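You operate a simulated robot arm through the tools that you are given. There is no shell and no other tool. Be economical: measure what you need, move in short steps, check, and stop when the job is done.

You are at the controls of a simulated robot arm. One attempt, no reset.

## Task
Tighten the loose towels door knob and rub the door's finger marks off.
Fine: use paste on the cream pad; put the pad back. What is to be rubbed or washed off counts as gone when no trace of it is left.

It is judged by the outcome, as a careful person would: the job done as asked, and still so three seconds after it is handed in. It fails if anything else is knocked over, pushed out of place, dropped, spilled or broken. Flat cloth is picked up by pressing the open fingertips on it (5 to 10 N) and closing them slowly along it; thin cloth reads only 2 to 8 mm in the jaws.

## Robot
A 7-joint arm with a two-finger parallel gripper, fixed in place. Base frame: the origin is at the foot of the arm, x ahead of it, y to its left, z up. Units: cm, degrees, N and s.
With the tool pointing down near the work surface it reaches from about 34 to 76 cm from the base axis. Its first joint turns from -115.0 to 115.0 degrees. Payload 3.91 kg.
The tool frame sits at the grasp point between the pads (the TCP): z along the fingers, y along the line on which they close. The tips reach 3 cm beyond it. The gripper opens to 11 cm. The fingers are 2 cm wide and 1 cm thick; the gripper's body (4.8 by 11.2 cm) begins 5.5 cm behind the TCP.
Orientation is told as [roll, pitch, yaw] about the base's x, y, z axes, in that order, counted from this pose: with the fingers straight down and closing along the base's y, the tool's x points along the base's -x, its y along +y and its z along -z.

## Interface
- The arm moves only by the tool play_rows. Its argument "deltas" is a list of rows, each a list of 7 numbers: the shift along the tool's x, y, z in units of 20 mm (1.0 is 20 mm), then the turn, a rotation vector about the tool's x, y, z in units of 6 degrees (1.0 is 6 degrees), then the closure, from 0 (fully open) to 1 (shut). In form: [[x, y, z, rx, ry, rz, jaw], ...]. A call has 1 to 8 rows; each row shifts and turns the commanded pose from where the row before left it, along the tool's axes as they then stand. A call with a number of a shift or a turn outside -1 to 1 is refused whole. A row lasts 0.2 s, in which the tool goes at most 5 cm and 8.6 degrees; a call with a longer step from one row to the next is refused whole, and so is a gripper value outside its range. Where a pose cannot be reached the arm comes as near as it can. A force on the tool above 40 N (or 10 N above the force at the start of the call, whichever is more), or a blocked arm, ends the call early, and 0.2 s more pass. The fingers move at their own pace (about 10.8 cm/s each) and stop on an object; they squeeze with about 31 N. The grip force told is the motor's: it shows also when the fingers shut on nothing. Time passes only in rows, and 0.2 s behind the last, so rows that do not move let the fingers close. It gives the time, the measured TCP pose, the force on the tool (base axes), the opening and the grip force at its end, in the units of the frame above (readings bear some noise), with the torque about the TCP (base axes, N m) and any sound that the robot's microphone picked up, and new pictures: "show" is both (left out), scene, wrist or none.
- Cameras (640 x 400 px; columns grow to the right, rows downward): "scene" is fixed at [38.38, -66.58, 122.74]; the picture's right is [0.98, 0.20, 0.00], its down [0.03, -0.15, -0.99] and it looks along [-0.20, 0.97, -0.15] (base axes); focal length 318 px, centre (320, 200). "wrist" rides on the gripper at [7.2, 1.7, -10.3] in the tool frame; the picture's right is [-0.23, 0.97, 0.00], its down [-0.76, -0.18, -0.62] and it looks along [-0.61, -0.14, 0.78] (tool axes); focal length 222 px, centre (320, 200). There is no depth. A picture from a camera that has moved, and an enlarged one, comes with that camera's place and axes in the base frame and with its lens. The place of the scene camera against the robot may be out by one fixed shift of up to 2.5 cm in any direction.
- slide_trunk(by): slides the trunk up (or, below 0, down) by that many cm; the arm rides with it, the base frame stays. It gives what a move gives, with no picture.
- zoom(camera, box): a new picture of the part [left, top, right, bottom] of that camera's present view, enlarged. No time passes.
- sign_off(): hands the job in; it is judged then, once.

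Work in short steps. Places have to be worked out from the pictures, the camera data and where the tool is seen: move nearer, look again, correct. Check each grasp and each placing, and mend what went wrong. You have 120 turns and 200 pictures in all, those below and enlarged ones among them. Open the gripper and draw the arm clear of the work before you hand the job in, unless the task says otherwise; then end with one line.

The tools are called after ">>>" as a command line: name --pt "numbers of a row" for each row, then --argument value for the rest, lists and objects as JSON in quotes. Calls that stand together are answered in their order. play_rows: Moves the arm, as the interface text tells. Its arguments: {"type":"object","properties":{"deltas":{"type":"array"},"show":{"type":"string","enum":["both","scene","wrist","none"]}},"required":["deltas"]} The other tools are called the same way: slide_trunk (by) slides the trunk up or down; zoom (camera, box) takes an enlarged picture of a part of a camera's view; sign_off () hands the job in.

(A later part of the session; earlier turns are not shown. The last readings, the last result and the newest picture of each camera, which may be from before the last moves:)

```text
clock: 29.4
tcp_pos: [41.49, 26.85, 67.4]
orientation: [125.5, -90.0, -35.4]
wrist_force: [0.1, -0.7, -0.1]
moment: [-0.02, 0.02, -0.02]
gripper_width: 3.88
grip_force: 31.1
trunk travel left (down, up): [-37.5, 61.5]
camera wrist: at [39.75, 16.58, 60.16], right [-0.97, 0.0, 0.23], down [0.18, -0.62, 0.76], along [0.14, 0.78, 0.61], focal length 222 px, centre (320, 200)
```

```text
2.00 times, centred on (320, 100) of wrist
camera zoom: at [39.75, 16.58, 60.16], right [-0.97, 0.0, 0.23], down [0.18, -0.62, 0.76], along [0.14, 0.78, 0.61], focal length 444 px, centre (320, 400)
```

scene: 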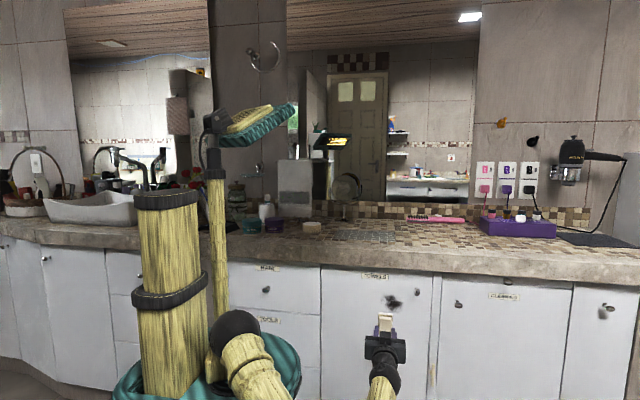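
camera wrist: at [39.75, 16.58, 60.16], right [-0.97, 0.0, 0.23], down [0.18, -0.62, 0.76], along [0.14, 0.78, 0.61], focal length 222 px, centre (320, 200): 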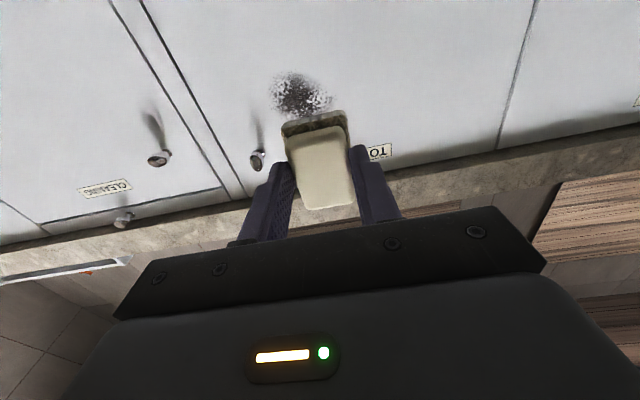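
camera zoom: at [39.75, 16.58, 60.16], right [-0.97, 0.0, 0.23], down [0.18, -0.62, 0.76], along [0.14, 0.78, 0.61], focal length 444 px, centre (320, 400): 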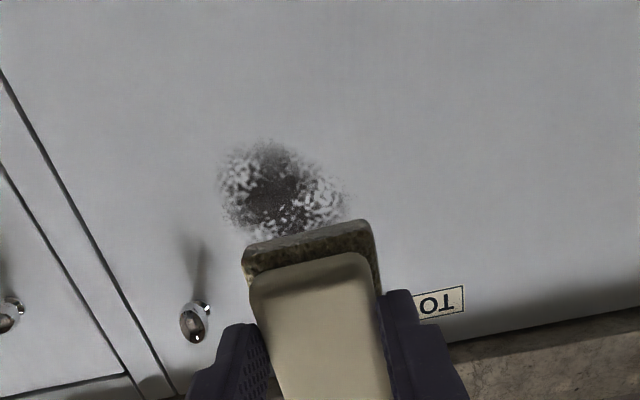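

Mark spans about x 39.5–48, z 64–70, with the knob near (52, 45, 73). I move in, stopping just short of the door.

>>> play_rows --pt "0.1 -0.35 1 0 0 0 0.9" --pt "0.1 -0.35 1 0 0 0 0.9" --pt "0.1 -0.3 1 0 0 0 0.9" --pt "0 0 1 0 0 0 0.9" --pt "0 0 1 0 0 0 0.9" --pt "0 0 1 0 0 0 0.9" --pt "0 0 0.7 0 0 0 0.9" --pt "0 0 0 0 0 0 0.9" --show "both"

>>> zoom --camera "scene" --box '[350, 270, 450, 332]'

>>> zoom --camera "wrist" --box '[220, 50, 420, 175]'

```text
clock: 31.2
tcp_pos: [43.31, 40.35, 66.7]
orientation: [-100.2, -90.0, -169.8]
wrist_force: [0.4, 0.4, -0.8]
moment: [-0.02, 0.0, -0.05]
gripper_width: 3.86
grip_force: 30.5
trunk travel left (down, up): [-37.5, 61.5]
camera wrist: at [41.62, 30.08, 59.5], right [-0.97, 0.0, 0.23], down [0.18, -0.62, 0.76], along [0.14, 0.78, 0.61], focal length 222 px, centre (320, 200)
```

scene: 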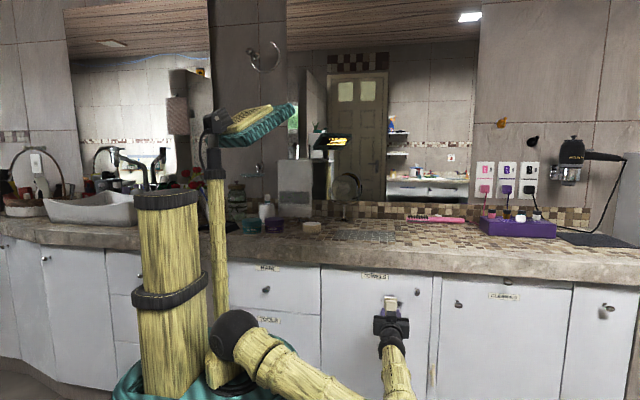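
wrist: 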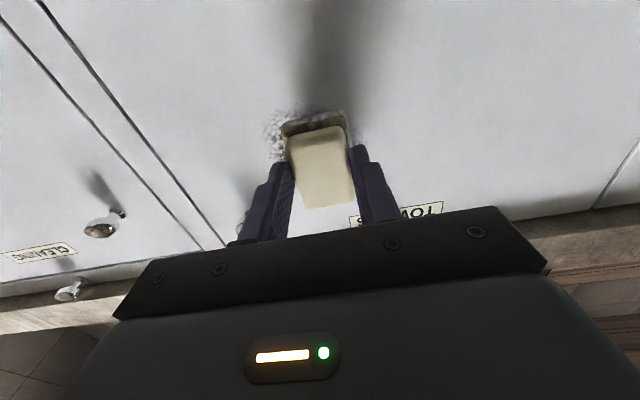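

```text
6.40 times, centred on (400, 301) of scene
camera zoom: at [38.38, -66.58, 122.74], right [0.98, 0.2, 0.0], down [0.03, -0.15, -0.99], along [-0.2, 0.97, -0.15], focal length 2039 px, centre (-192, -446)
```

zoom: 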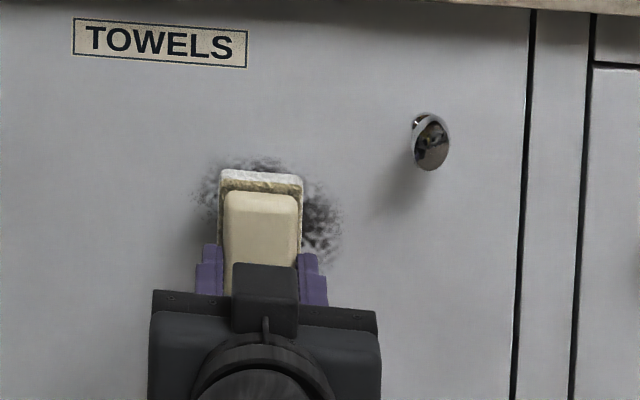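

```text
3.20 times, centred on (320, 112) of wrist
camera zoom: at [41.62, 30.08, 59.5], right [-0.97, 0.0, 0.23], down [0.18, -0.62, 0.76], along [0.14, 0.78, 0.61], focal length 711 px, centre (320, 480)
```

zoom: 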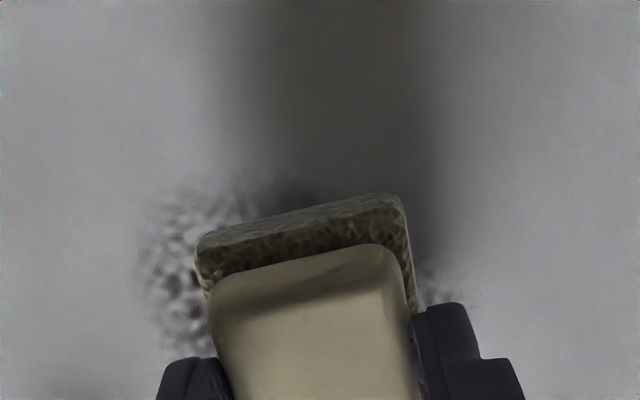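

Well placed over the mark. I advance in small steps until contact.

>>> play_rows --pt "0 0 0.3 0 0 0 0.9" --pt "0 0 0.2 0 0 0 0.9" --pt "0 0 0.1 0 0 0 0.9" --pt "0 0 0 0 0 0 0.9" --show "none"

```text
clock: 32.2
tcp_pos: [43.36, 41.61, 66.62]
orientation: [154.3, -90.0, -64.3]
wrist_force: [0.1, -0.1, 0.2]
moment: [-0.02, -0.03, -0.04]
gripper_width: 3.85
grip_force: 31.3
trunk travel left (down, up): [-37.5, 61.5]
```

>>> play_rows --pt "0 0 0.15 0 0 0 0.9" --pt "0 0 0.1 0 0 0 0.9" --pt "0 0 0 0 0 0 0.9" --show "none"

>>> zoom --camera "wrist" --box '[220, 50, 420, 175]'

```text
clock: 33.0
tcp_pos: [43.43, 42.1, 66.8]
orientation: [101.4, -90.0, -11.3]
wrist_force: [0.3, -0.4, -1.2]
moment: [0.0, -0.01, 0.0]
gripper_width: 3.86
grip_force: 31.4
trunk travel left (down, up): [-37.5, 61.5]
```

```text
3.20 times, centred on (320, 112) of wrist
camera zoom: at [41.75, 31.7, 59.52], right [-0.97, 0.0, 0.23], down [0.18, -0.62, 0.76], along [0.14, 0.78, 0.61], focal length 711 px, centre (320, 480)
```

zoom: 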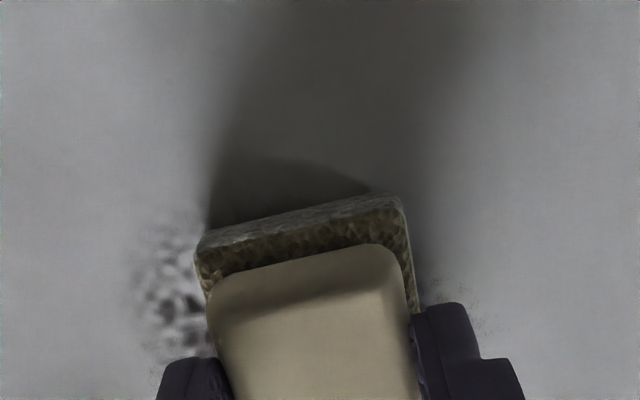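

No contact yet. I continue in 2 mm steps.

>>> play_rows --pt "0 0 0.1 0 0 0 0.9" --pt "0 0 0.1 0 0 0 0.9" --pt "0 0 0 0 0 0 0.9" --show "none"

>>> play_rows --pt "0 0 0.1 0 0 0 0.9" --pt "0 0 0 0 0 0 0.9" --show "none"

```text
clock: 33.8
tcp_pos: [43.4, 42.18, 66.78]
orientation: [142.3, -89.9, -52.3]
wrist_force: [-7.3, -37.2, -6.9]
moment: [-0.2, -0.01, 0.26]
gripper_width: 3.86
grip_force: 31.3
trunk travel left (down, up): [-37.5, 61.5]
```

```text
clock: 34.4
tcp_pos: [43.52, 42.46, 66.87]
orientation: [165.3, -89.9, -75.3]
wrist_force: [-3.4, -34.2, -6.3]
moment: [-0.23, 0.0, 0.12]
gripper_width: 3.87
grip_force: 31.3
trunk travel left (down, up): [-37.5, 61.5]
```

Firm contact at about 35 N, which is too much. I back off about 3 mm.

>>> play_rows --pt "0 0 -0.12 0 0 0 0.9" --pt "0 0 0 0 0 0 0.9" --show "none"

>>> zoom --camera "scene" --box '[350, 270, 450, 332]'

```text
clock: 35.0
tcp_pos: [43.41, 42.4, 66.89]
orientation: [176.8, -89.9, -86.8]
wrist_force: [0.1, -2.0, -0.3]
moment: [-0.03, -0.03, -0.06]
gripper_width: 3.87
grip_force: 31.0
trunk travel left (down, up): [-37.5, 61.5]
```

```text
6.40 times, centred on (400, 301) of scene
camera zoom: at [38.38, -66.58, 122.74], right [0.98, 0.2, 0.0], down [0.03, -0.15, -0.99], along [-0.2, 0.97, -0.15], focal length 2039 px, centre (-192, -446)
```

zoom: 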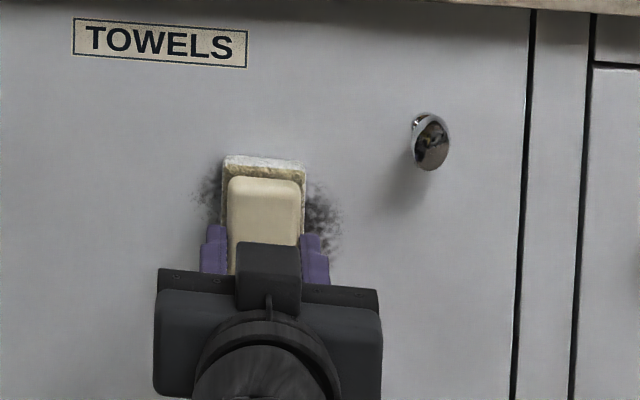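

2 N now. I press slightly more and rub toward the right (+x), watching the force.

>>> play_rows --pt "0 0 0.025 0 0 0 0.9" --pt "0 -0.4 0 0 0 0 0.9" --pt "0 -0.4 0 0 0 0 0.9" --pt "0 -0.4 0 0 0 0 0.9" --pt "0 -0.4 0 0 0 0 0.9" --pt "0 0 0 0 0 0 0.9" --show "none"

>>> zoom --camera "scene" --box '[350, 270, 450, 332]'

```text
clock: 36.4
tcp_pos: [46.7, 42.24, 66.76]
orientation: [123.0, -90.1, -33.1]
wrist_force: [-0.4, 0.0, -0.3]
moment: [-0.03, 0.0, -0.03]
gripper_width: 3.88
grip_force: 31.3
trunk travel left (down, up): [-37.5, 61.5]
```

```text
6.40 times, centred on (400, 301) of scene
camera zoom: at [38.38, -66.58, 122.74], right [0.98, 0.2, 0.0], down [0.03, -0.15, -0.99], along [-0.2, 0.97, -0.15], focal length 2039 px, centre (-192, -446)
```

zoom: 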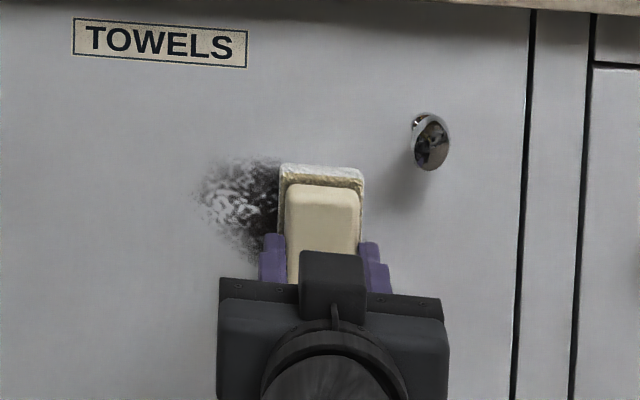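

Contact was lost during the stroke. I press in again here to find the force.

>>> play_rows --pt "0 0 0.07 0 0 0 0.9" --pt "0 0 0 0 0 0 0.9" --show "none"

```text
clock: 37.0
tcp_pos: [46.73, 42.42, 66.69]
orientation: [84.0, -90.0, 6.1]
wrist_force: [0.0, -18.5, -6.0]
moment: [-0.1, 0.0, 0.04]
gripper_width: 3.87
grip_force: 31.2
trunk travel left (down, up): [-37.5, 61.5]
```

18 N here. I ease slightly and rub leftward across the whole mark.

>>> play_rows --pt "0 0.2 -0.015 0 0 0 0.9" --pt "0 0.45 0 0 0 0 0.9" --pt "0 0.45 0 0 0 0 0.9" --pt "0 0.45 0 0 0 0 0.9" --pt "0 0.45 0 0 0 0 0.9" --pt "0 0.45 0 0 0 0 0.9" --pt "0 0.45 0 0 0 0 0.9" --pt "0 0 0 0 0 0 0.9" --show "none"

>>> zoom --camera "scene" --box '[350, 270, 450, 332]'

```text
clock: 38.8
tcp_pos: [40.87, 42.52, 66.89]
orientation: [137.7, -89.9, -47.8]
wrist_force: [5.8, -15.2, -1.4]
moment: [0.0, 0.06, -0.26]
gripper_width: 3.85
grip_force: 30.0
trunk travel left (down, up): [-37.5, 61.5]
```

```text
6.40 times, centred on (400, 301) of scene
camera zoom: at [38.38, -66.58, 122.74], right [0.98, 0.2, 0.0], down [0.03, -0.15, -0.99], along [-0.2, 0.97, -0.15], focal length 2039 px, centre (-192, -446)
```

zoom: 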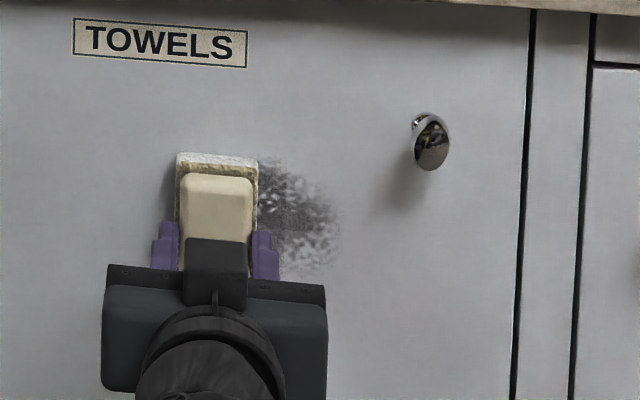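

The mark is fading. I keep rubbing back and forth, with a slight downward shift to cover its lower edge.

>>> play_rows --pt "0.3 -0.2 0 0 0 0 0.9" --pt "0 -0.45 0 0 0 0 0.9" --pt "0 -0.45 0 0 0 0 0.9" --pt "0 -0.45 0 0 0 0 0.9" --pt "0 -0.45 0 0 0 0 0.9" --pt "0 -0.45 0 0 0 0 0.9" --pt "0 -0.45 0 0 0 0 0.9" --pt "0 0 0 0 0 0 0.9" --show "none"

>>> play_rows --pt "0 0.2 0.02 0 0 0 0.9" --pt "0 0.45 0 0 0 0 0.9" --pt "0 0.45 0 0 0 0 0.9" --pt "0 0.45 0 0 0 0 0.9" --pt "0 0.45 0 0 0 0 0.9" --pt "0 0.45 0 0 0 0 0.9" --pt "0 0.45 0 0 0 0 0.9" --pt "0 0 0 0 0 0 0.9" --show "none"

>>> zoom --camera "scene" --box '[350, 270, 450, 332]'

```text
clock: 40.6
tcp_pos: [46.65, 42.39, 66.33]
orientation: [-171.4, -90.0, -98.6]
wrist_force: [0.7, -1.5, -0.7]
moment: [-0.05, -0.01, 0.02]
gripper_width: 3.88
grip_force: 31.2
trunk travel left (down, up): [-37.5, 61.5]
```

```text
clock: 42.4
tcp_pos: [40.83, 42.46, 66.09]
orientation: [146.4, -89.9, -56.6]
wrist_force: [8.7, -21.4, -0.7]
moment: [-0.04, 0.04, -0.32]
gripper_width: 3.87
grip_force: 30.4
trunk travel left (down, up): [-37.5, 61.5]
```

```text
6.40 times, centred on (400, 301) of scene
camera zoom: at [38.38, -66.58, 122.74], right [0.98, 0.2, 0.0], down [0.03, -0.15, -0.99], along [-0.2, 0.97, -0.15], focal length 2039 px, centre (-192, -446)
```

zoom: 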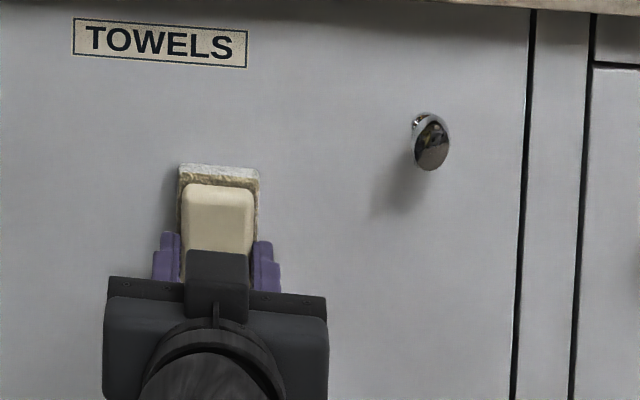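

It looks clean. I run one more pass up and right for the upper edge, then back off and inspect.

>>> play_rows --pt "-0.6 0 0 0 0 0 0.9" --pt "0 -0.45 0 0 0 0 0.9" --pt "0 -0.45 0.01 0 0 0 0.9" --pt "0 -0.45 0.01 0 0 0 0.9" --pt "0 -0.45 0.01 0 0 0 0.9" --pt "0 -0.45 0.01 0 0 0 0.9" --pt "0 -0.4 0 0 0 0 0.9" --pt "0 0 0 0 0 0 0.9" --show "none"

>>> play_rows --pt "0 0 -0.4 0 0 0 0.9" --pt "0 0 -1 0 0 0 0.9" --pt "0 0 -1 0 0 0 0.9" --pt "0 0 -1 0 0 0 0.9" --pt "0 0 -1 0 0 0 0.9" --pt "0 0 -1 0 0 0 0.9" --pt "0 0 -1 0 0 0 0.9" --pt "0 0 -1 0 0 0 0.9" --show "none"

>>> zoom --camera "scene" --box '[350, 270, 450, 332]'

>>> zoom --camera "wrist" --box '[160, 0, 480, 200]'

```text
clock: 44.2
tcp_pos: [46.11, 42.45, 67.45]
orientation: [-146.2, -90.0, -124.0]
wrist_force: [0.2, 0.7, -0.4]
moment: [-0.02, -0.01, 0.01]
gripper_width: 3.88
grip_force: 31.2
trunk travel left (down, up): [-37.5, 61.5]
```

```text
clock: 46.0
tcp_pos: [45.88, 28.18, 67.73]
orientation: [-63.1, -89.3, 153.8]
wrist_force: [-0.2, -0.2, -1.1]
moment: [0.02, 0.0, -0.04]
gripper_width: 3.86
grip_force: 31.0
trunk travel left (down, up): [-37.5, 61.5]
```

```text
6.40 times, centred on (400, 301) of scene
camera zoom: at [38.38, -66.58, 122.74], right [0.98, 0.2, 0.0], down [0.03, -0.15, -0.99], along [-0.2, 0.97, -0.15], focal length 2039 px, centre (-192, -446)
```

zoom: 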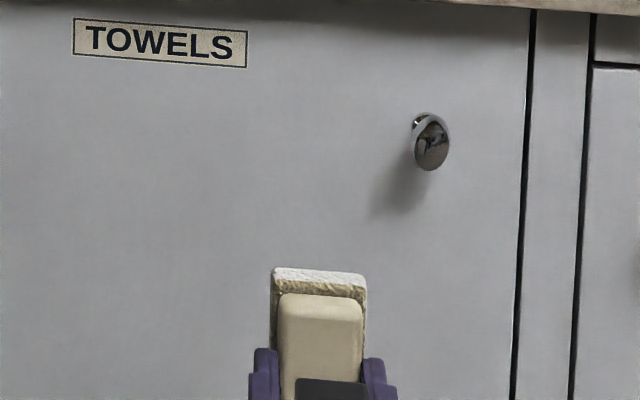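

```text
2.00 times, centred on (320, 100) of wrist
camera zoom: at [44.48, 17.81, 60.59], right [-0.98, -0.01, 0.22], down [0.18, -0.62, 0.77], along [0.13, 0.79, 0.6], focal length 444 px, centre (320, 400)
```

zoom: 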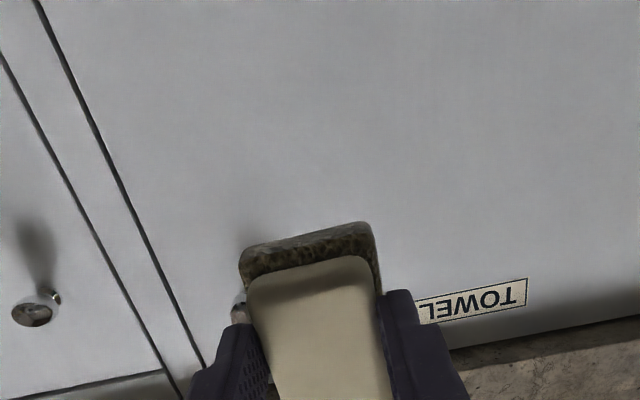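

The door looks clean from both cameras. I check at high zoom for faint traces before putting the pad back.

>>> zoom --camera "scene" --box '[374, 285, 414, 310]'

>>> zoom --camera "wrist" --box '[280, 30, 400, 105]'

```text
16.00 times, centred on (394, 298) of scene
camera zoom: at [38.38, -66.58, 122.74], right [0.98, 0.2, 0.0], down [0.03, -0.15, -0.99], along [-0.2, 0.97, -0.15], focal length 5097 px, centre (-864, -1360)
```

zoom: 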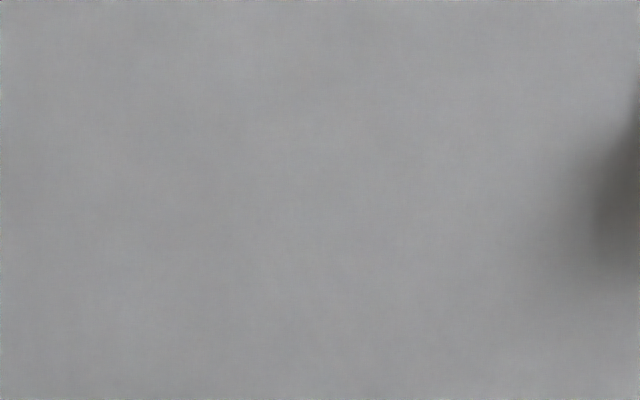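

```text
5.33 times, centred on (340, 68) of wrist
camera zoom: at [44.48, 17.81, 60.59], right [-0.98, -0.01, 0.22], down [0.18, -0.62, 0.77], along [0.13, 0.79, 0.6], focal length 1185 px, centre (213, 907)
```

zoom: 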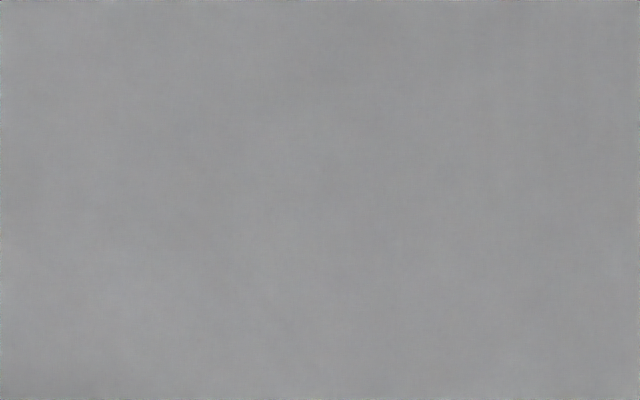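

No trace left. Next I return the pad: trunk up 40, then pitch the tool back down while travelling toward its spot.

>>> slide_trunk --by 40

>>> play_rows --pt "0 1 0.6 0 1 0 0.9" --pt "-0.06 1 0.6 0 1 0 0.9" --pt "-0.125 1 0.59 0 1 0 0.9" --pt "-0.185 1 0.57 0 1 0 0.9" --pt "-0.24 1 0.55 0 1 0 0.9" --pt "-0.3 1 0.52 0 1 0 0.9" --pt "-0.35 1 0.49 0 1 0 0.9" --pt "-0.4 1 0.45 0 1 0 0.9" --show "none"

>>> play_rows --pt "-0.45 1 0.4 0 1 0 0.9" --pt "-0.49 1 0.35 0 1 0 0.9" --pt "-0.52 1 0.3 0 1 0 0.9" --pt "-0.55 1 0.24 0 1 0 0.9" --pt "-0.57 1 0.19 0 1 0 0.9" --pt "-0.59 1 0.12 0 1 0 0.9" --pt "-0.6 1 0.06 0 1 0 0.9" --pt "0 0 0 0 0 0 0.9"

```text
clock: 49.9
tcp_pos: [46.3, 27.82, 107.65]
orientation: [-46.6, -89.1, 136.8]
wrist_force: [-0.5, 0.3, 0.5]
moment: [-0.04, 0.0, 0.0]
gripper_width: 3.88
grip_force: 31.0
trunk travel left (down, up): [-77.5, 21.5]
```

```text
clock: 51.7
tcp_pos: [30.13, 37.64, 107.46]
orientation: [0.0, -41.9, 90.0]
wrist_force: [-0.7, -1.2, 0.3]
moment: [-0.02, -0.03, 0.01]
gripper_width: 3.85
grip_force: 30.7
trunk travel left (down, up): [-77.5, 21.5]
```

```text
clock: 53.5
tcp_pos: [16.14, 45.85, 107.42]
orientation: [0.0, 0.1, 90.0]
wrist_force: [-0.4, 0.1, 0.1]
moment: [0.0, 0.0, -0.01]
gripper_width: 3.88
grip_force: 31.0
trunk travel left (down, up): [-77.5, 21.5]
camera wrist: at [14.49, 38.72, 117.88], right [-0.97, 0.23, 0.0], down [0.18, 0.76, 0.62], along [0.14, 0.61, -0.78], focal length 222 px, centre (320, 200)
```

scene: 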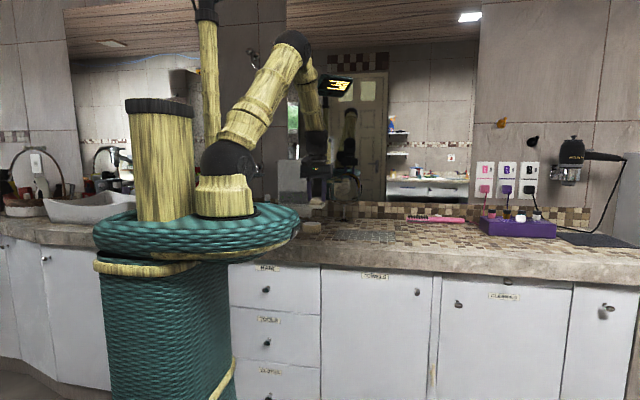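
wrist: 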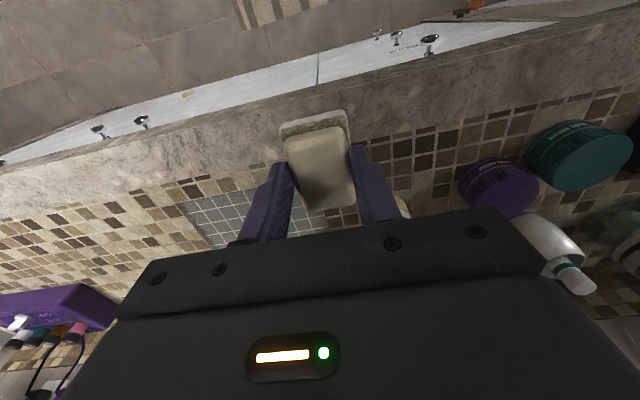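

I move over its old spot and descend to 3 cm above.

>>> play_rows --pt "-0.84 0.66 0.5 0 0 0 0.9" --pt "-0.84 0.66 0.5 0 0 0 0.9" --pt "-0.84 0.66 0.6 0 0 0 0.9" --pt "-0.84 0.66 0.7 0 0 0 0.9" --pt "-0.83 0.64 0.8 0 0 0 0.9" --pt "0 0 1 0 0 0 0.9" --pt "0 0 1 0 0 0 0.9" --pt "0 0 0.3 0 0 0 0.9" --show "none"

>>> zoom --camera "scene" --box '[270, 205, 350, 255]'

```text
clock: 55.3
tcp_pos: [9.64, 54.25, 96.7]
orientation: [0.0, 0.0, 90.0]
wrist_force: [-0.4, -0.2, -0.7]
moment: [0.03, 0.02, -0.01]
gripper_width: 3.86
grip_force: 31.1
trunk travel left (down, up): [-77.5, 21.5]
```

```text
8.00 times, centred on (310, 230) of scene
camera zoom: at [38.38, -66.58, 122.74], right [0.98, 0.2, 0.0], down [0.03, -0.15, -0.99], along [-0.2, 0.97, -0.15], focal length 2548 px, centre (400, -40)
```

zoom: 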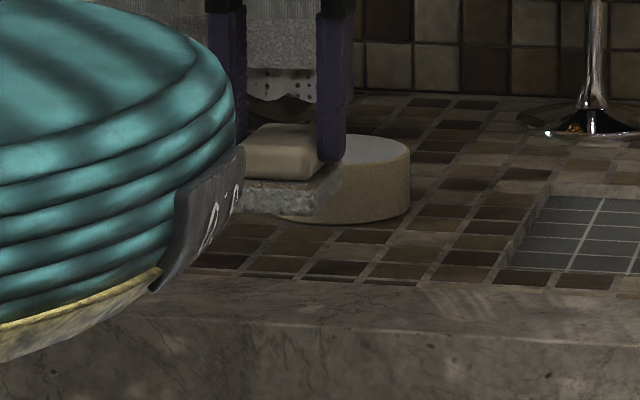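

I lower slowly to the original height, within 0.5 mm of contact.

>>> play_rows --pt "0 0 0.6 0 0 0 0.9" --pt "0 0 0.5 0 0 0 0.9" --pt "0 0 0.3 0 0 0 0.9" --pt "0 0 0.13 0 0 0 0.9" --pt "0 0 0 0 0 0 0.9" --show "none"

```text
clock: 56.5
tcp_pos: [9.63, 54.21, 93.65]
orientation: [0.0, -0.1, 90.0]
wrist_force: [0.1, -1.2, -0.6]
moment: [0.0, -0.01, -0.02]
gripper_width: 3.87
grip_force: 30.4
trunk travel left (down, up): [-77.5, 21.5]
```

Hardly any load yet, so I go down another 1–2 mm, then open slowly.

>>> play_rows --pt "0 0 0.04 0 0 0 0.9" --pt "0 0 0 0 0 0 0.9" --show "none"

>>> zoom --camera "scene" --box '[270, 205, 350, 255]'

```text
clock: 57.1
tcp_pos: [9.73, 54.22, 93.51]
orientation: [0.0, 0.0, 90.0]
wrist_force: [0.2, 0.1, -0.7]
moment: [0.02, 0.02, 0.01]
gripper_width: 3.87
grip_force: 30.9
trunk travel left (down, up): [-77.5, 21.5]
```

```text
8.00 times, centred on (310, 230) of scene
camera zoom: at [38.38, -66.58, 122.74], right [0.98, 0.2, 0.0], down [0.03, -0.15, -0.99], along [-0.2, 0.97, -0.15], focal length 2548 px, centre (400, -40)
```

zoom: 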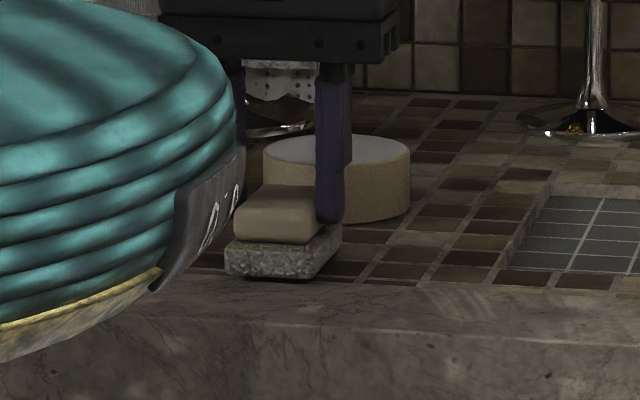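

The pad slipped up slightly in the jaws and is about 2–3 mm above the counter. I lower in 1 mm steps.

>>> play_rows --pt "0 0 0.05 0 0 0 0.9" --pt "0 0 0.05 0 0 0 0.9" --pt "0 0 0 0 0 0 0.9" --show "none"

```text
clock: 57.9
tcp_pos: [9.65, 54.25, 93.39]
orientation: [-0.1, 0.0, 90.0]
wrist_force: [0.8, -0.2, -1.1]
moment: [-0.01, 0.03, 0.01]
gripper_width: 3.86
grip_force: 31.4
trunk travel left (down, up): [-77.5, 21.5]
```

>>> play_rows --pt "0 0 0.06 0 0 0 0.9" --pt "0 0 0 0 0 0 0.9" --show "none"

>>> zoom --camera "scene" --box '[285, 218, 325, 243]'

```text
clock: 58.5
tcp_pos: [9.59, 54.3, 93.23]
orientation: [-0.1, -0.1, 90.0]
wrist_force: [1.3, 0.0, 5.4]
moment: [0.07, -0.08, 0.02]
gripper_width: 3.85
grip_force: 31.1
trunk travel left (down, up): [-77.5, 21.5]
```

```text
16.00 times, centred on (305, 230) of scene
camera zoom: at [38.38, -66.58, 122.74], right [0.98, 0.2, 0.0], down [0.03, -0.15, -0.99], along [-0.2, 0.97, -0.15], focal length 5097 px, centre (560, -288)
```

zoom: 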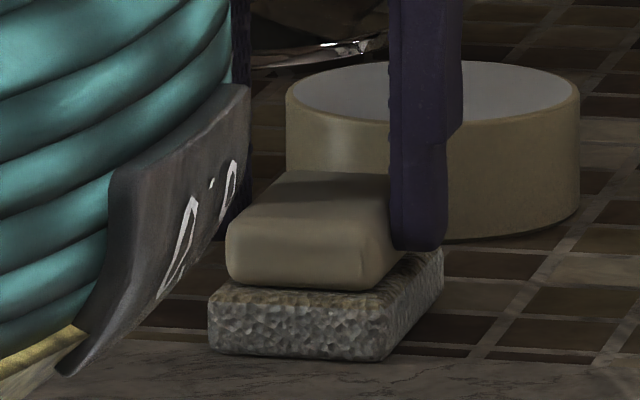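

Resting with 5 N contact, and its position matches the original. I open and rise.

>>> play_rows --pt "0 0 0 0 0 0 0.62" --pt "0 0 0 0 0 0 0.55" --pt "0 0 0 0 0 0 0.45" --pt "0 0 -0.5 0 0 0 0.4" --pt "0 0 -1 0 0 0 0.4" --pt "0 0 -1 0 0 0 0.4" --pt "0 0 -1 0 0 0 0.4" --pt "0 0 -1 0 0 0 0.4" --show "none"

>>> zoom --camera "scene" --box '[280, 205, 360, 255]'

```text
clock: 60.3
tcp_pos: [9.45, 54.22, 102.23]
orientation: [0.0, -0.1, 90.0]
wrist_force: [-0.3, -0.4, 0.0]
moment: [0.0, 0.03, -0.05]
gripper_width: 6.6
grip_force: 0.1
trunk travel left (down, up): [-77.5, 21.5]
```

```text
8.00 times, centred on (320, 230) of scene
camera zoom: at [38.38, -66.58, 122.74], right [0.98, 0.2, 0.0], down [0.03, -0.15, -0.99], along [-0.2, 0.97, -0.15], focal length 2548 px, centre (320, -40)
```

zoom: 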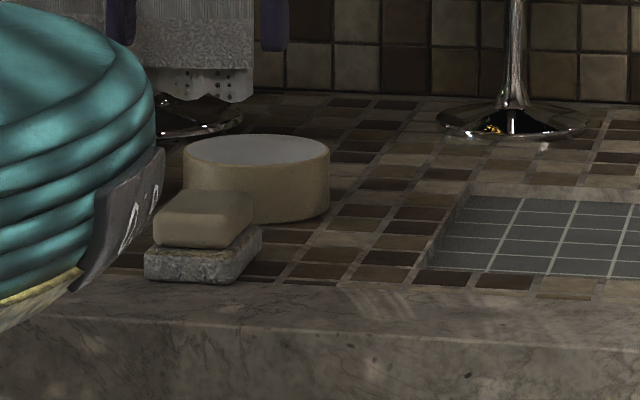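

The pad is back in place. Now the knob: I return to the door area while pitching the tool toward +y with jaws open.

>>> play_rows --pt "1 -1 -0.4 0 0 0 0.4" --pt "1 -1 -0.4 0 0 0 0.4" --pt "1 -1 -0.4 0 0 0 0.4" --pt "1 -1 -0.4 0 0 0 0.4" --pt "1 -1 -0.4 0 0 0 0.4" --pt "1 -1 -0.4 0 0 0 0.4" --pt "1 -1 0 0 0 0 0.4" --pt "1 -1 0 0 0 0 0.4" --show "none"

>>> play_rows --pt "0.35 -1 0 0 -1 0 0.4" --pt "0.35 -1 -0.03 0 -1 0 0.4" --pt "0.34 -1 -0.07 0 -1 0 0.4" --pt "0.33 -1 -0.1 0 -1 0 0.4" --pt "0.32 -1 -0.14 0 -1 0 0.4" --pt "0.3 -1 -0.17 0 -1 0 0.4" --pt "0.28 -1 -0.2 0 -1 0 0.4" --pt "0.26 -1 -0.23 0 -1 0 0.4" --show "none"

>>> play_rows --pt "0.23 -0.75 -0.26 0 -1 0 0.4" --pt "0.2 -0.75 -0.28 0 -1 0 0.4" --pt "0.17 -0.75 -0.3 0 -1 0 0.4" --pt "0.14 -0.75 -0.32 0 -1 0 0.4" --pt "0.1 -0.75 -0.33 0 -1 0 0.4" --pt "0.07 -0.75 -0.34 0 -1 0 0.4" --pt "0.03 -0.75 -0.35 0 -1 0 0.4" --pt "0 0 0 0 0 0 0.4" --show "none"

>>> slide_trunk --by -36

>>> play_rows --pt "0 0 0 0 0 0 0.4"

>>> zoom --camera "scene" --box '[380, 265, 460, 315]'

>>> zoom --camera "wrist" --box '[220, 80, 420, 205]'

```text
clock: 62.1
tcp_pos: [25.55, 38.21, 107.07]
orientation: [0.1, 0.1, 90.1]
wrist_force: [-0.8, -0.5, 0.5]
moment: [0.02, 0.02, 0.0]
gripper_width: 6.59
grip_force: 0.1
trunk travel left (down, up): [-77.5, 21.5]
```

```text
clock: 63.9
tcp_pos: [41.56, 32.53, 107.11]
orientation: [0.0, -48.1, 90.1]
wrist_force: [-0.4, 0.1, 0.8]
moment: [0.03, -0.02, 0.01]
gripper_width: 6.57
grip_force: 0.1
trunk travel left (down, up): [-77.5, 21.5]
```

```text
clock: 65.7
tcp_pos: [52.18, 27.85, 106.95]
orientation: [-170.9, -89.9, -99.0]
wrist_force: [0.1, 0.5, -0.3]
moment: [0.0, 0.0, 0.0]
gripper_width: 6.6
grip_force: 0.1
trunk travel left (down, up): [-77.5, 21.5]
```

```text
clock: 69.2
tcp_pos: [52.13, 27.89, 70.95]
orientation: [130.3, -90.0, -40.3]
wrist_force: [-0.3, 0.1, 0.3]
moment: [-0.01, 0.01, 0.02]
gripper_width: 6.59
grip_force: 0.0
trunk travel left (down, up): [-41.5, 57.5]
```

```text
clock: 69.6
tcp_pos: [51.97, 27.8, 71.01]
orientation: [127.9, -89.9, -37.9]
wrist_force: [-0.7, -0.1, 0.2]
moment: [-0.02, 0.04, 0.02]
gripper_width: 6.59
grip_force: 0.0
trunk travel left (down, up): [-41.5, 57.5]
camera wrist: at [50.41, 17.51, 63.8], right [-0.97, 0.0, 0.23], down [0.18, -0.62, 0.76], along [0.14, 0.78, 0.61], focal length 222 px, centre (320, 200)
```

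scene: 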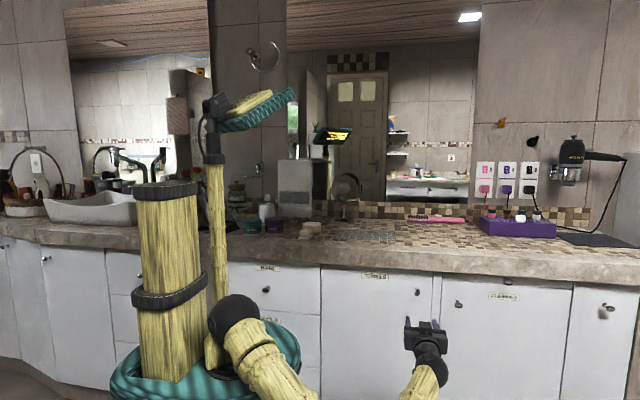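
wrist: 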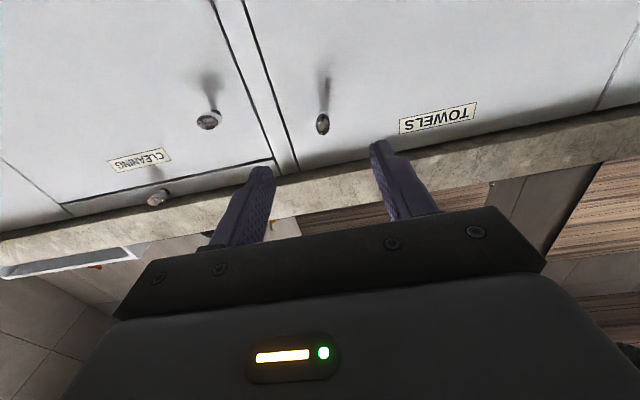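

```text
8.00 times, centred on (420, 290) of scene
camera zoom: at [38.38, -66.58, 122.74], right [0.98, 0.2, 0.0], down [0.03, -0.15, -0.99], along [-0.2, 0.97, -0.15], focal length 2548 px, centre (-480, -520)
```

zoom: 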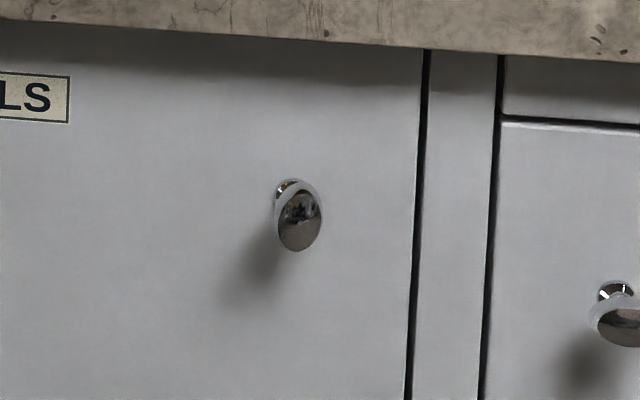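

```text
3.20 times, centred on (320, 142) of wrist
camera zoom: at [50.41, 17.51, 63.8], right [-0.97, 0.0, 0.23], down [0.18, -0.62, 0.76], along [0.14, 0.78, 0.61], focal length 711 px, centre (320, 384)
```

zoom: 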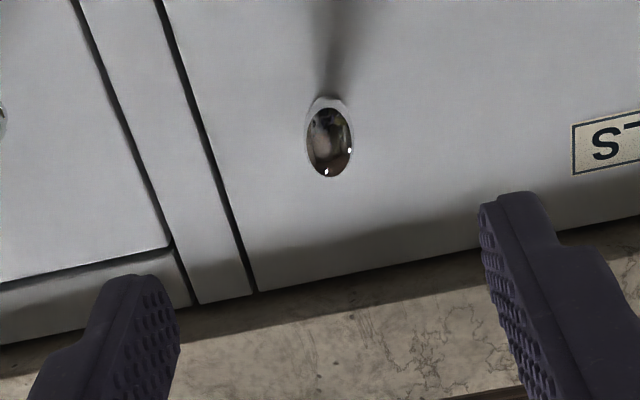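

The knob head is about (52.2, 44.5, 73.4), oval with its long axis vertical. I align with it and move most of the way in.

>>> play_rows --pt "-0.4 -0.05 0.8 0 0 0 0.4" --pt "-0.4 -0.05 0.8 0 0 0 0.4" --pt "-0.4 0 0.9 0 0 0 0.4" --pt "0 0 0.9 0 0 0 0.4" --pt "0 0 0.9 0 0 0 0.4" --pt "0 0 0.7 0 0 0 0.4" --pt "0 0 0 0 0 0 0.4" --show "wrist"

>>> zoom --camera "wrist" --box '[220, 100, 420, 225]'

>>> zoom --camera "scene" --box '[380, 265, 460, 315]'

```text
clock: 71.2
tcp_pos: [52.29, 37.78, 73.48]
orientation: [131.4, -89.9, -41.4]
wrist_force: [0.0, 0.2, -0.2]
moment: [0.01, 0.01, 0.01]
gripper_width: 6.62
grip_force: 0.0
trunk travel left (down, up): [-41.5, 57.5]
camera wrist: at [50.62, 27.47, 66.2], right [-0.97, 0.0, 0.23], down [0.18, -0.62, 0.76], along [0.14, 0.78, 0.61], focal length 222 px, centre (320, 200)
```

wrist: 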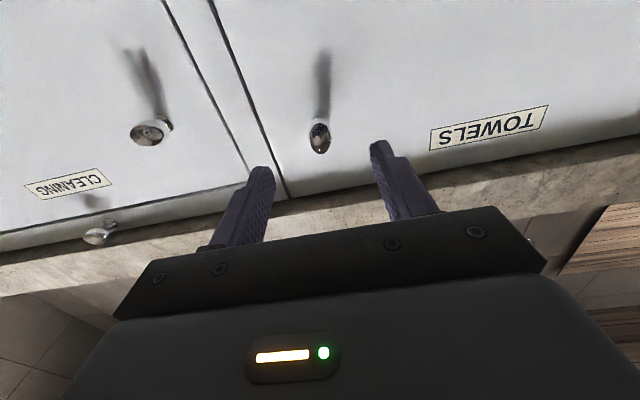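

```text
3.20 times, centred on (320, 162) of wrist
camera zoom: at [50.62, 27.47, 66.2], right [-0.97, 0.0, 0.23], down [0.18, -0.62, 0.76], along [0.14, 0.78, 0.61], focal length 711 px, centre (320, 320)
```

zoom: 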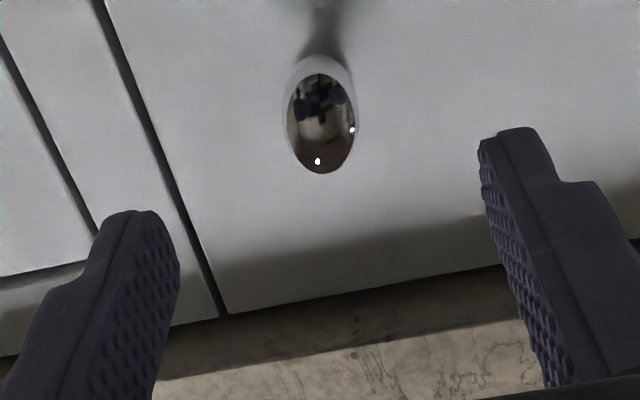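

```text
8.00 times, centred on (420, 290) of scene
camera zoom: at [38.38, -66.58, 122.74], right [0.98, 0.2, 0.0], down [0.03, -0.15, -0.99], along [-0.2, 0.97, -0.15], focal length 2548 px, centre (-480, -520)
```

zoom: 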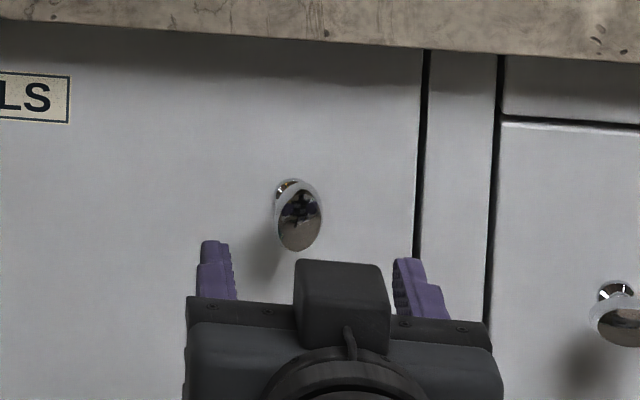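

Knob centre is near (52.3, 45, 73.7). I advance so the fingers straddle the head, tips about 2 cm short of the door.

>>> play_rows --pt "-0.1 0 0.7 0 0 0 0.4" --pt "0 0 0.7 0 0 0 0.4" --pt "0 0 0.6 0 0 0 0.4" --pt "0 0 0.5 0 0 0 0.4" --pt "0 0 0 0 0 0 0.4" --show "none"

>>> zoom --camera "wrist" --box '[220, 100, 420, 225]'

>>> zoom --camera "scene" --box '[380, 265, 460, 315]'

```text
clock: 72.4
tcp_pos: [52.31, 42.97, 73.72]
orientation: [118.1, -90.0, -28.0]
wrist_force: [-0.2, 0.9, -0.5]
moment: [0.0, 0.02, 0.04]
gripper_width: 6.61
grip_force: 0.0
trunk travel left (down, up): [-41.5, 57.5]
```

```text
3.20 times, centred on (320, 162) of wrist
camera zoom: at [50.68, 32.56, 66.4], right [-0.97, 0.0, 0.23], down [0.18, -0.62, 0.76], along [0.14, 0.78, 0.61], focal length 711 px, centre (320, 320)
```

zoom: 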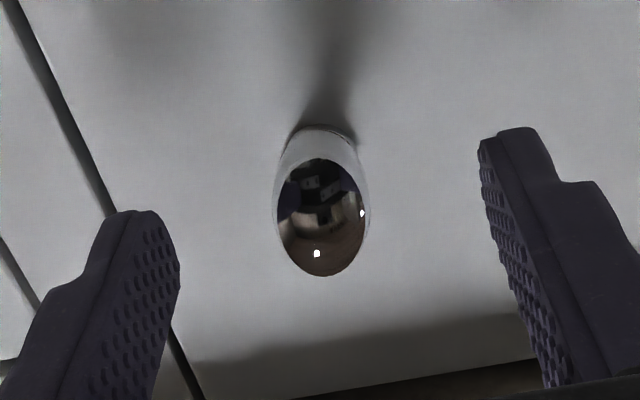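

```text
8.00 times, centred on (420, 290) of scene
camera zoom: at [38.38, -66.58, 122.74], right [0.98, 0.2, 0.0], down [0.03, -0.15, -0.99], along [-0.2, 0.97, -0.15], focal length 2548 px, centre (-480, -520)
```

zoom: 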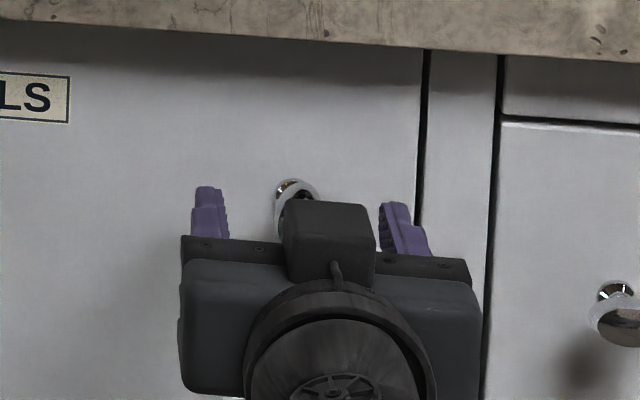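

Refined: face centre (52.3, 44.8, 73.4). I adjust 3 mm down, 6 mm in, and close gently.

>>> play_rows --pt "0.15 0 0.3 0 0 0 0.45" --pt "0 0 0 0 0 0 0.55" --pt "0 0 0 0 0 0 0.65" --pt "0 0 0 0 0 0 0.75" --pt "0 0 0 0 0 0 0.85" --pt "0 0 0 0 0 0 0.95" --pt "0 0 0 0 0 0 0.95" --show "none"

>>> zoom --camera "wrist" --box '[220, 100, 420, 225]'

```text
clock: 74.0
tcp_pos: [52.24, 43.45, 73.41]
orientation: [104.2, -89.9, -14.1]
wrist_force: [-3.1, -1.8, -1.2]
moment: [0.11, 0.02, 0.03]
gripper_width: 2.13
grip_force: 45.4
trunk travel left (down, up): [-41.5, 57.5]
```

```text
3.20 times, centred on (320, 162) of wrist
camera zoom: at [50.63, 33.17, 66.08], right [-0.97, 0.0, 0.23], down [0.18, -0.62, 0.76], along [0.14, 0.78, 0.61], focal length 711 px, centre (320, 320)
```

zoom: 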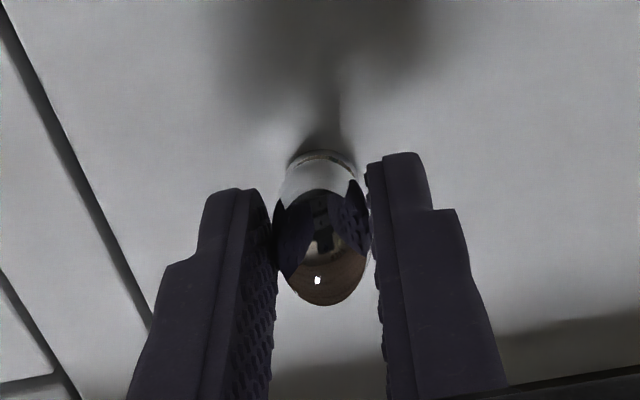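

Gripped. I turn clockwise (+ about tool z) 18° and check the torque.

>>> play_rows --pt "0 0 0 0 0 1 0.95" --pt "0 0 0 0 0 1 0.95" --pt "0 0 0 0 0 1 0.95" --pt "0 0 0 0 0 0 0.95" --show "none"

>>> zoom --camera "wrist" --box '[220, 100, 420, 225]'

```text
clock: 75.0
tcp_pos: [52.25, 43.41, 73.3]
orientation: [90.1, -71.9, -0.1]
wrist_force: [-3.8, 1.2, 1.3]
moment: [0.28, 0.0, -0.04]
gripper_width: 2.1
grip_force: 46.0
trunk travel left (down, up): [-41.5, 57.5]
```

```text
3.20 times, centred on (320, 162) of wrist
camera zoom: at [48.41, 33.14, 66.97], right [-0.86, 0.0, 0.52], down [0.41, -0.62, 0.67], along [0.32, 0.78, 0.53], focal length 711 px, centre (320, 320)
```

zoom: 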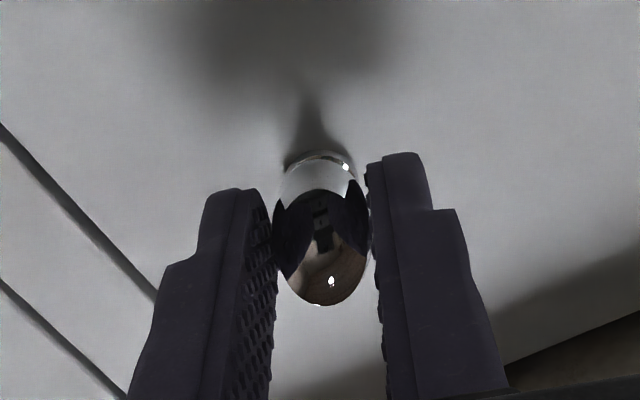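

The knob turns with the jaws at no torque. I carry on clockwise.

>>> play_rows --pt "0 0 0 0 0 1 0.95" --pt "0 0 0 0 0 1 0.95" --pt "0 0 0 0 0 1 0.95" --pt "0 0 0 0 0 1 0.95" --pt "0 0 0 0 0 1 0.95" --pt "0 0 0 0 0 1 0.95" --pt "0 0 0 0 0 0 0.95" --show "none"

>>> zoom --camera "wrist" --box '[220, 100, 420, 225]'

```text
clock: 76.6
tcp_pos: [52.09, 43.42, 73.37]
orientation: [90.1, -35.9, 0.1]
wrist_force: [-8.1, 0.8, 5.0]
moment: [0.22, -0.02, 0.04]
gripper_width: 2.11
grip_force: 44.8
trunk travel left (down, up): [-41.5, 57.5]
```

```text
3.20 times, centred on (320, 162) of wrist
camera zoom: at [45.33, 33.11, 70.51], right [-0.39, 0.0, 0.92], down [0.72, -0.62, 0.3], along [0.57, 0.78, 0.24], focal length 711 px, centre (320, 320)
```

zoom: 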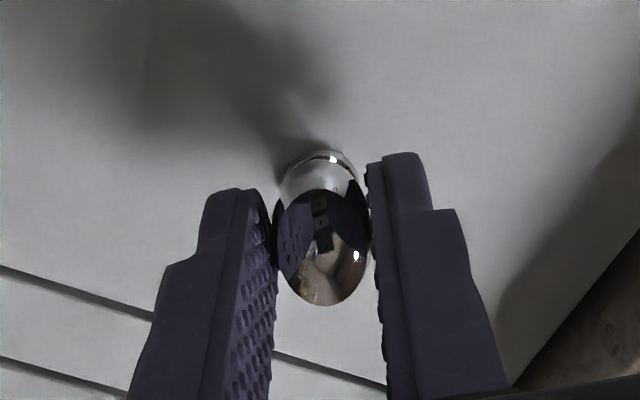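

No torque yet at 54° of turn. I ease the slight side load and continue clockwise.

>>> play_rows --pt "0.02 0.05 0 0 0 1 0.95" --pt "0 0 0 0 0 1 0.95" --pt "0 0 0 0 0 1 0.95" --pt "0 0 0 0 0 1 0.95" --pt "0 0 0 0 0 1 0.95" --pt "0 0 0 0 0 1 0.95" --pt "0 0 0 0 0 0 0.95"

>>> zoom --camera "wrist" --box '[220, 100, 420, 225]'

```text
clock: 78.2
tcp_pos: [52.25, 43.34, 73.42]
orientation: [90.1, 0.0, -0.1]
wrist_force: [-2.3, 2.7, 8.4]
moment: [0.14, -0.2, -0.52]
gripper_width: 2.16
grip_force: 44.9
trunk travel left (down, up): [-41.5, 57.5]
camera wrist: at [45.02, 33.08, 75.19], right [0.23, 0.0, 0.97], down [0.76, -0.62, -0.18], along [0.61, 0.78, -0.14], focal length 222 px, centre (320, 200)
```

scene: 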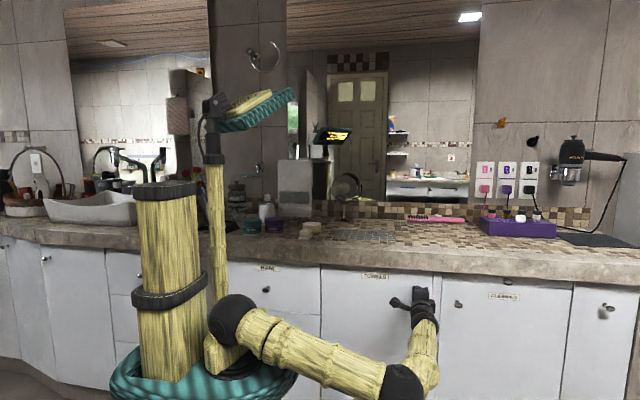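
wrist: 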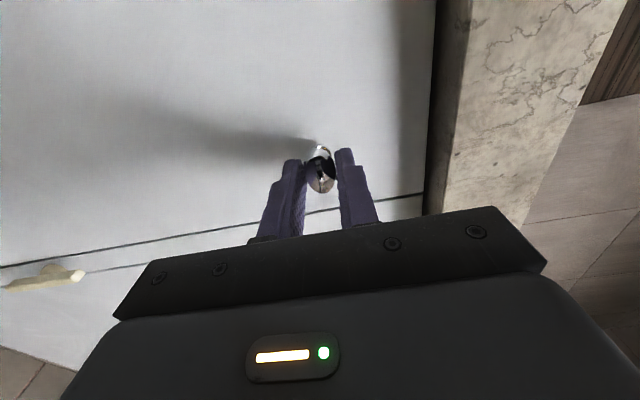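

```text
3.20 times, centred on (320, 162) of wrist
camera zoom: at [45.02, 33.08, 75.19], right [0.23, 0.0, 0.97], down [0.76, -0.62, -0.18], along [0.61, 0.78, -0.14], focal length 711 px, centre (320, 320)
```

zoom: 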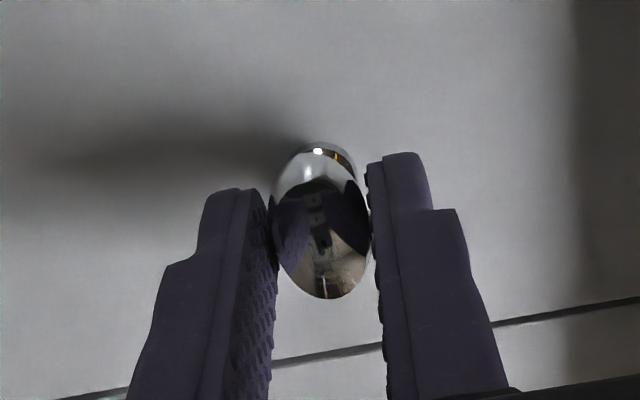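

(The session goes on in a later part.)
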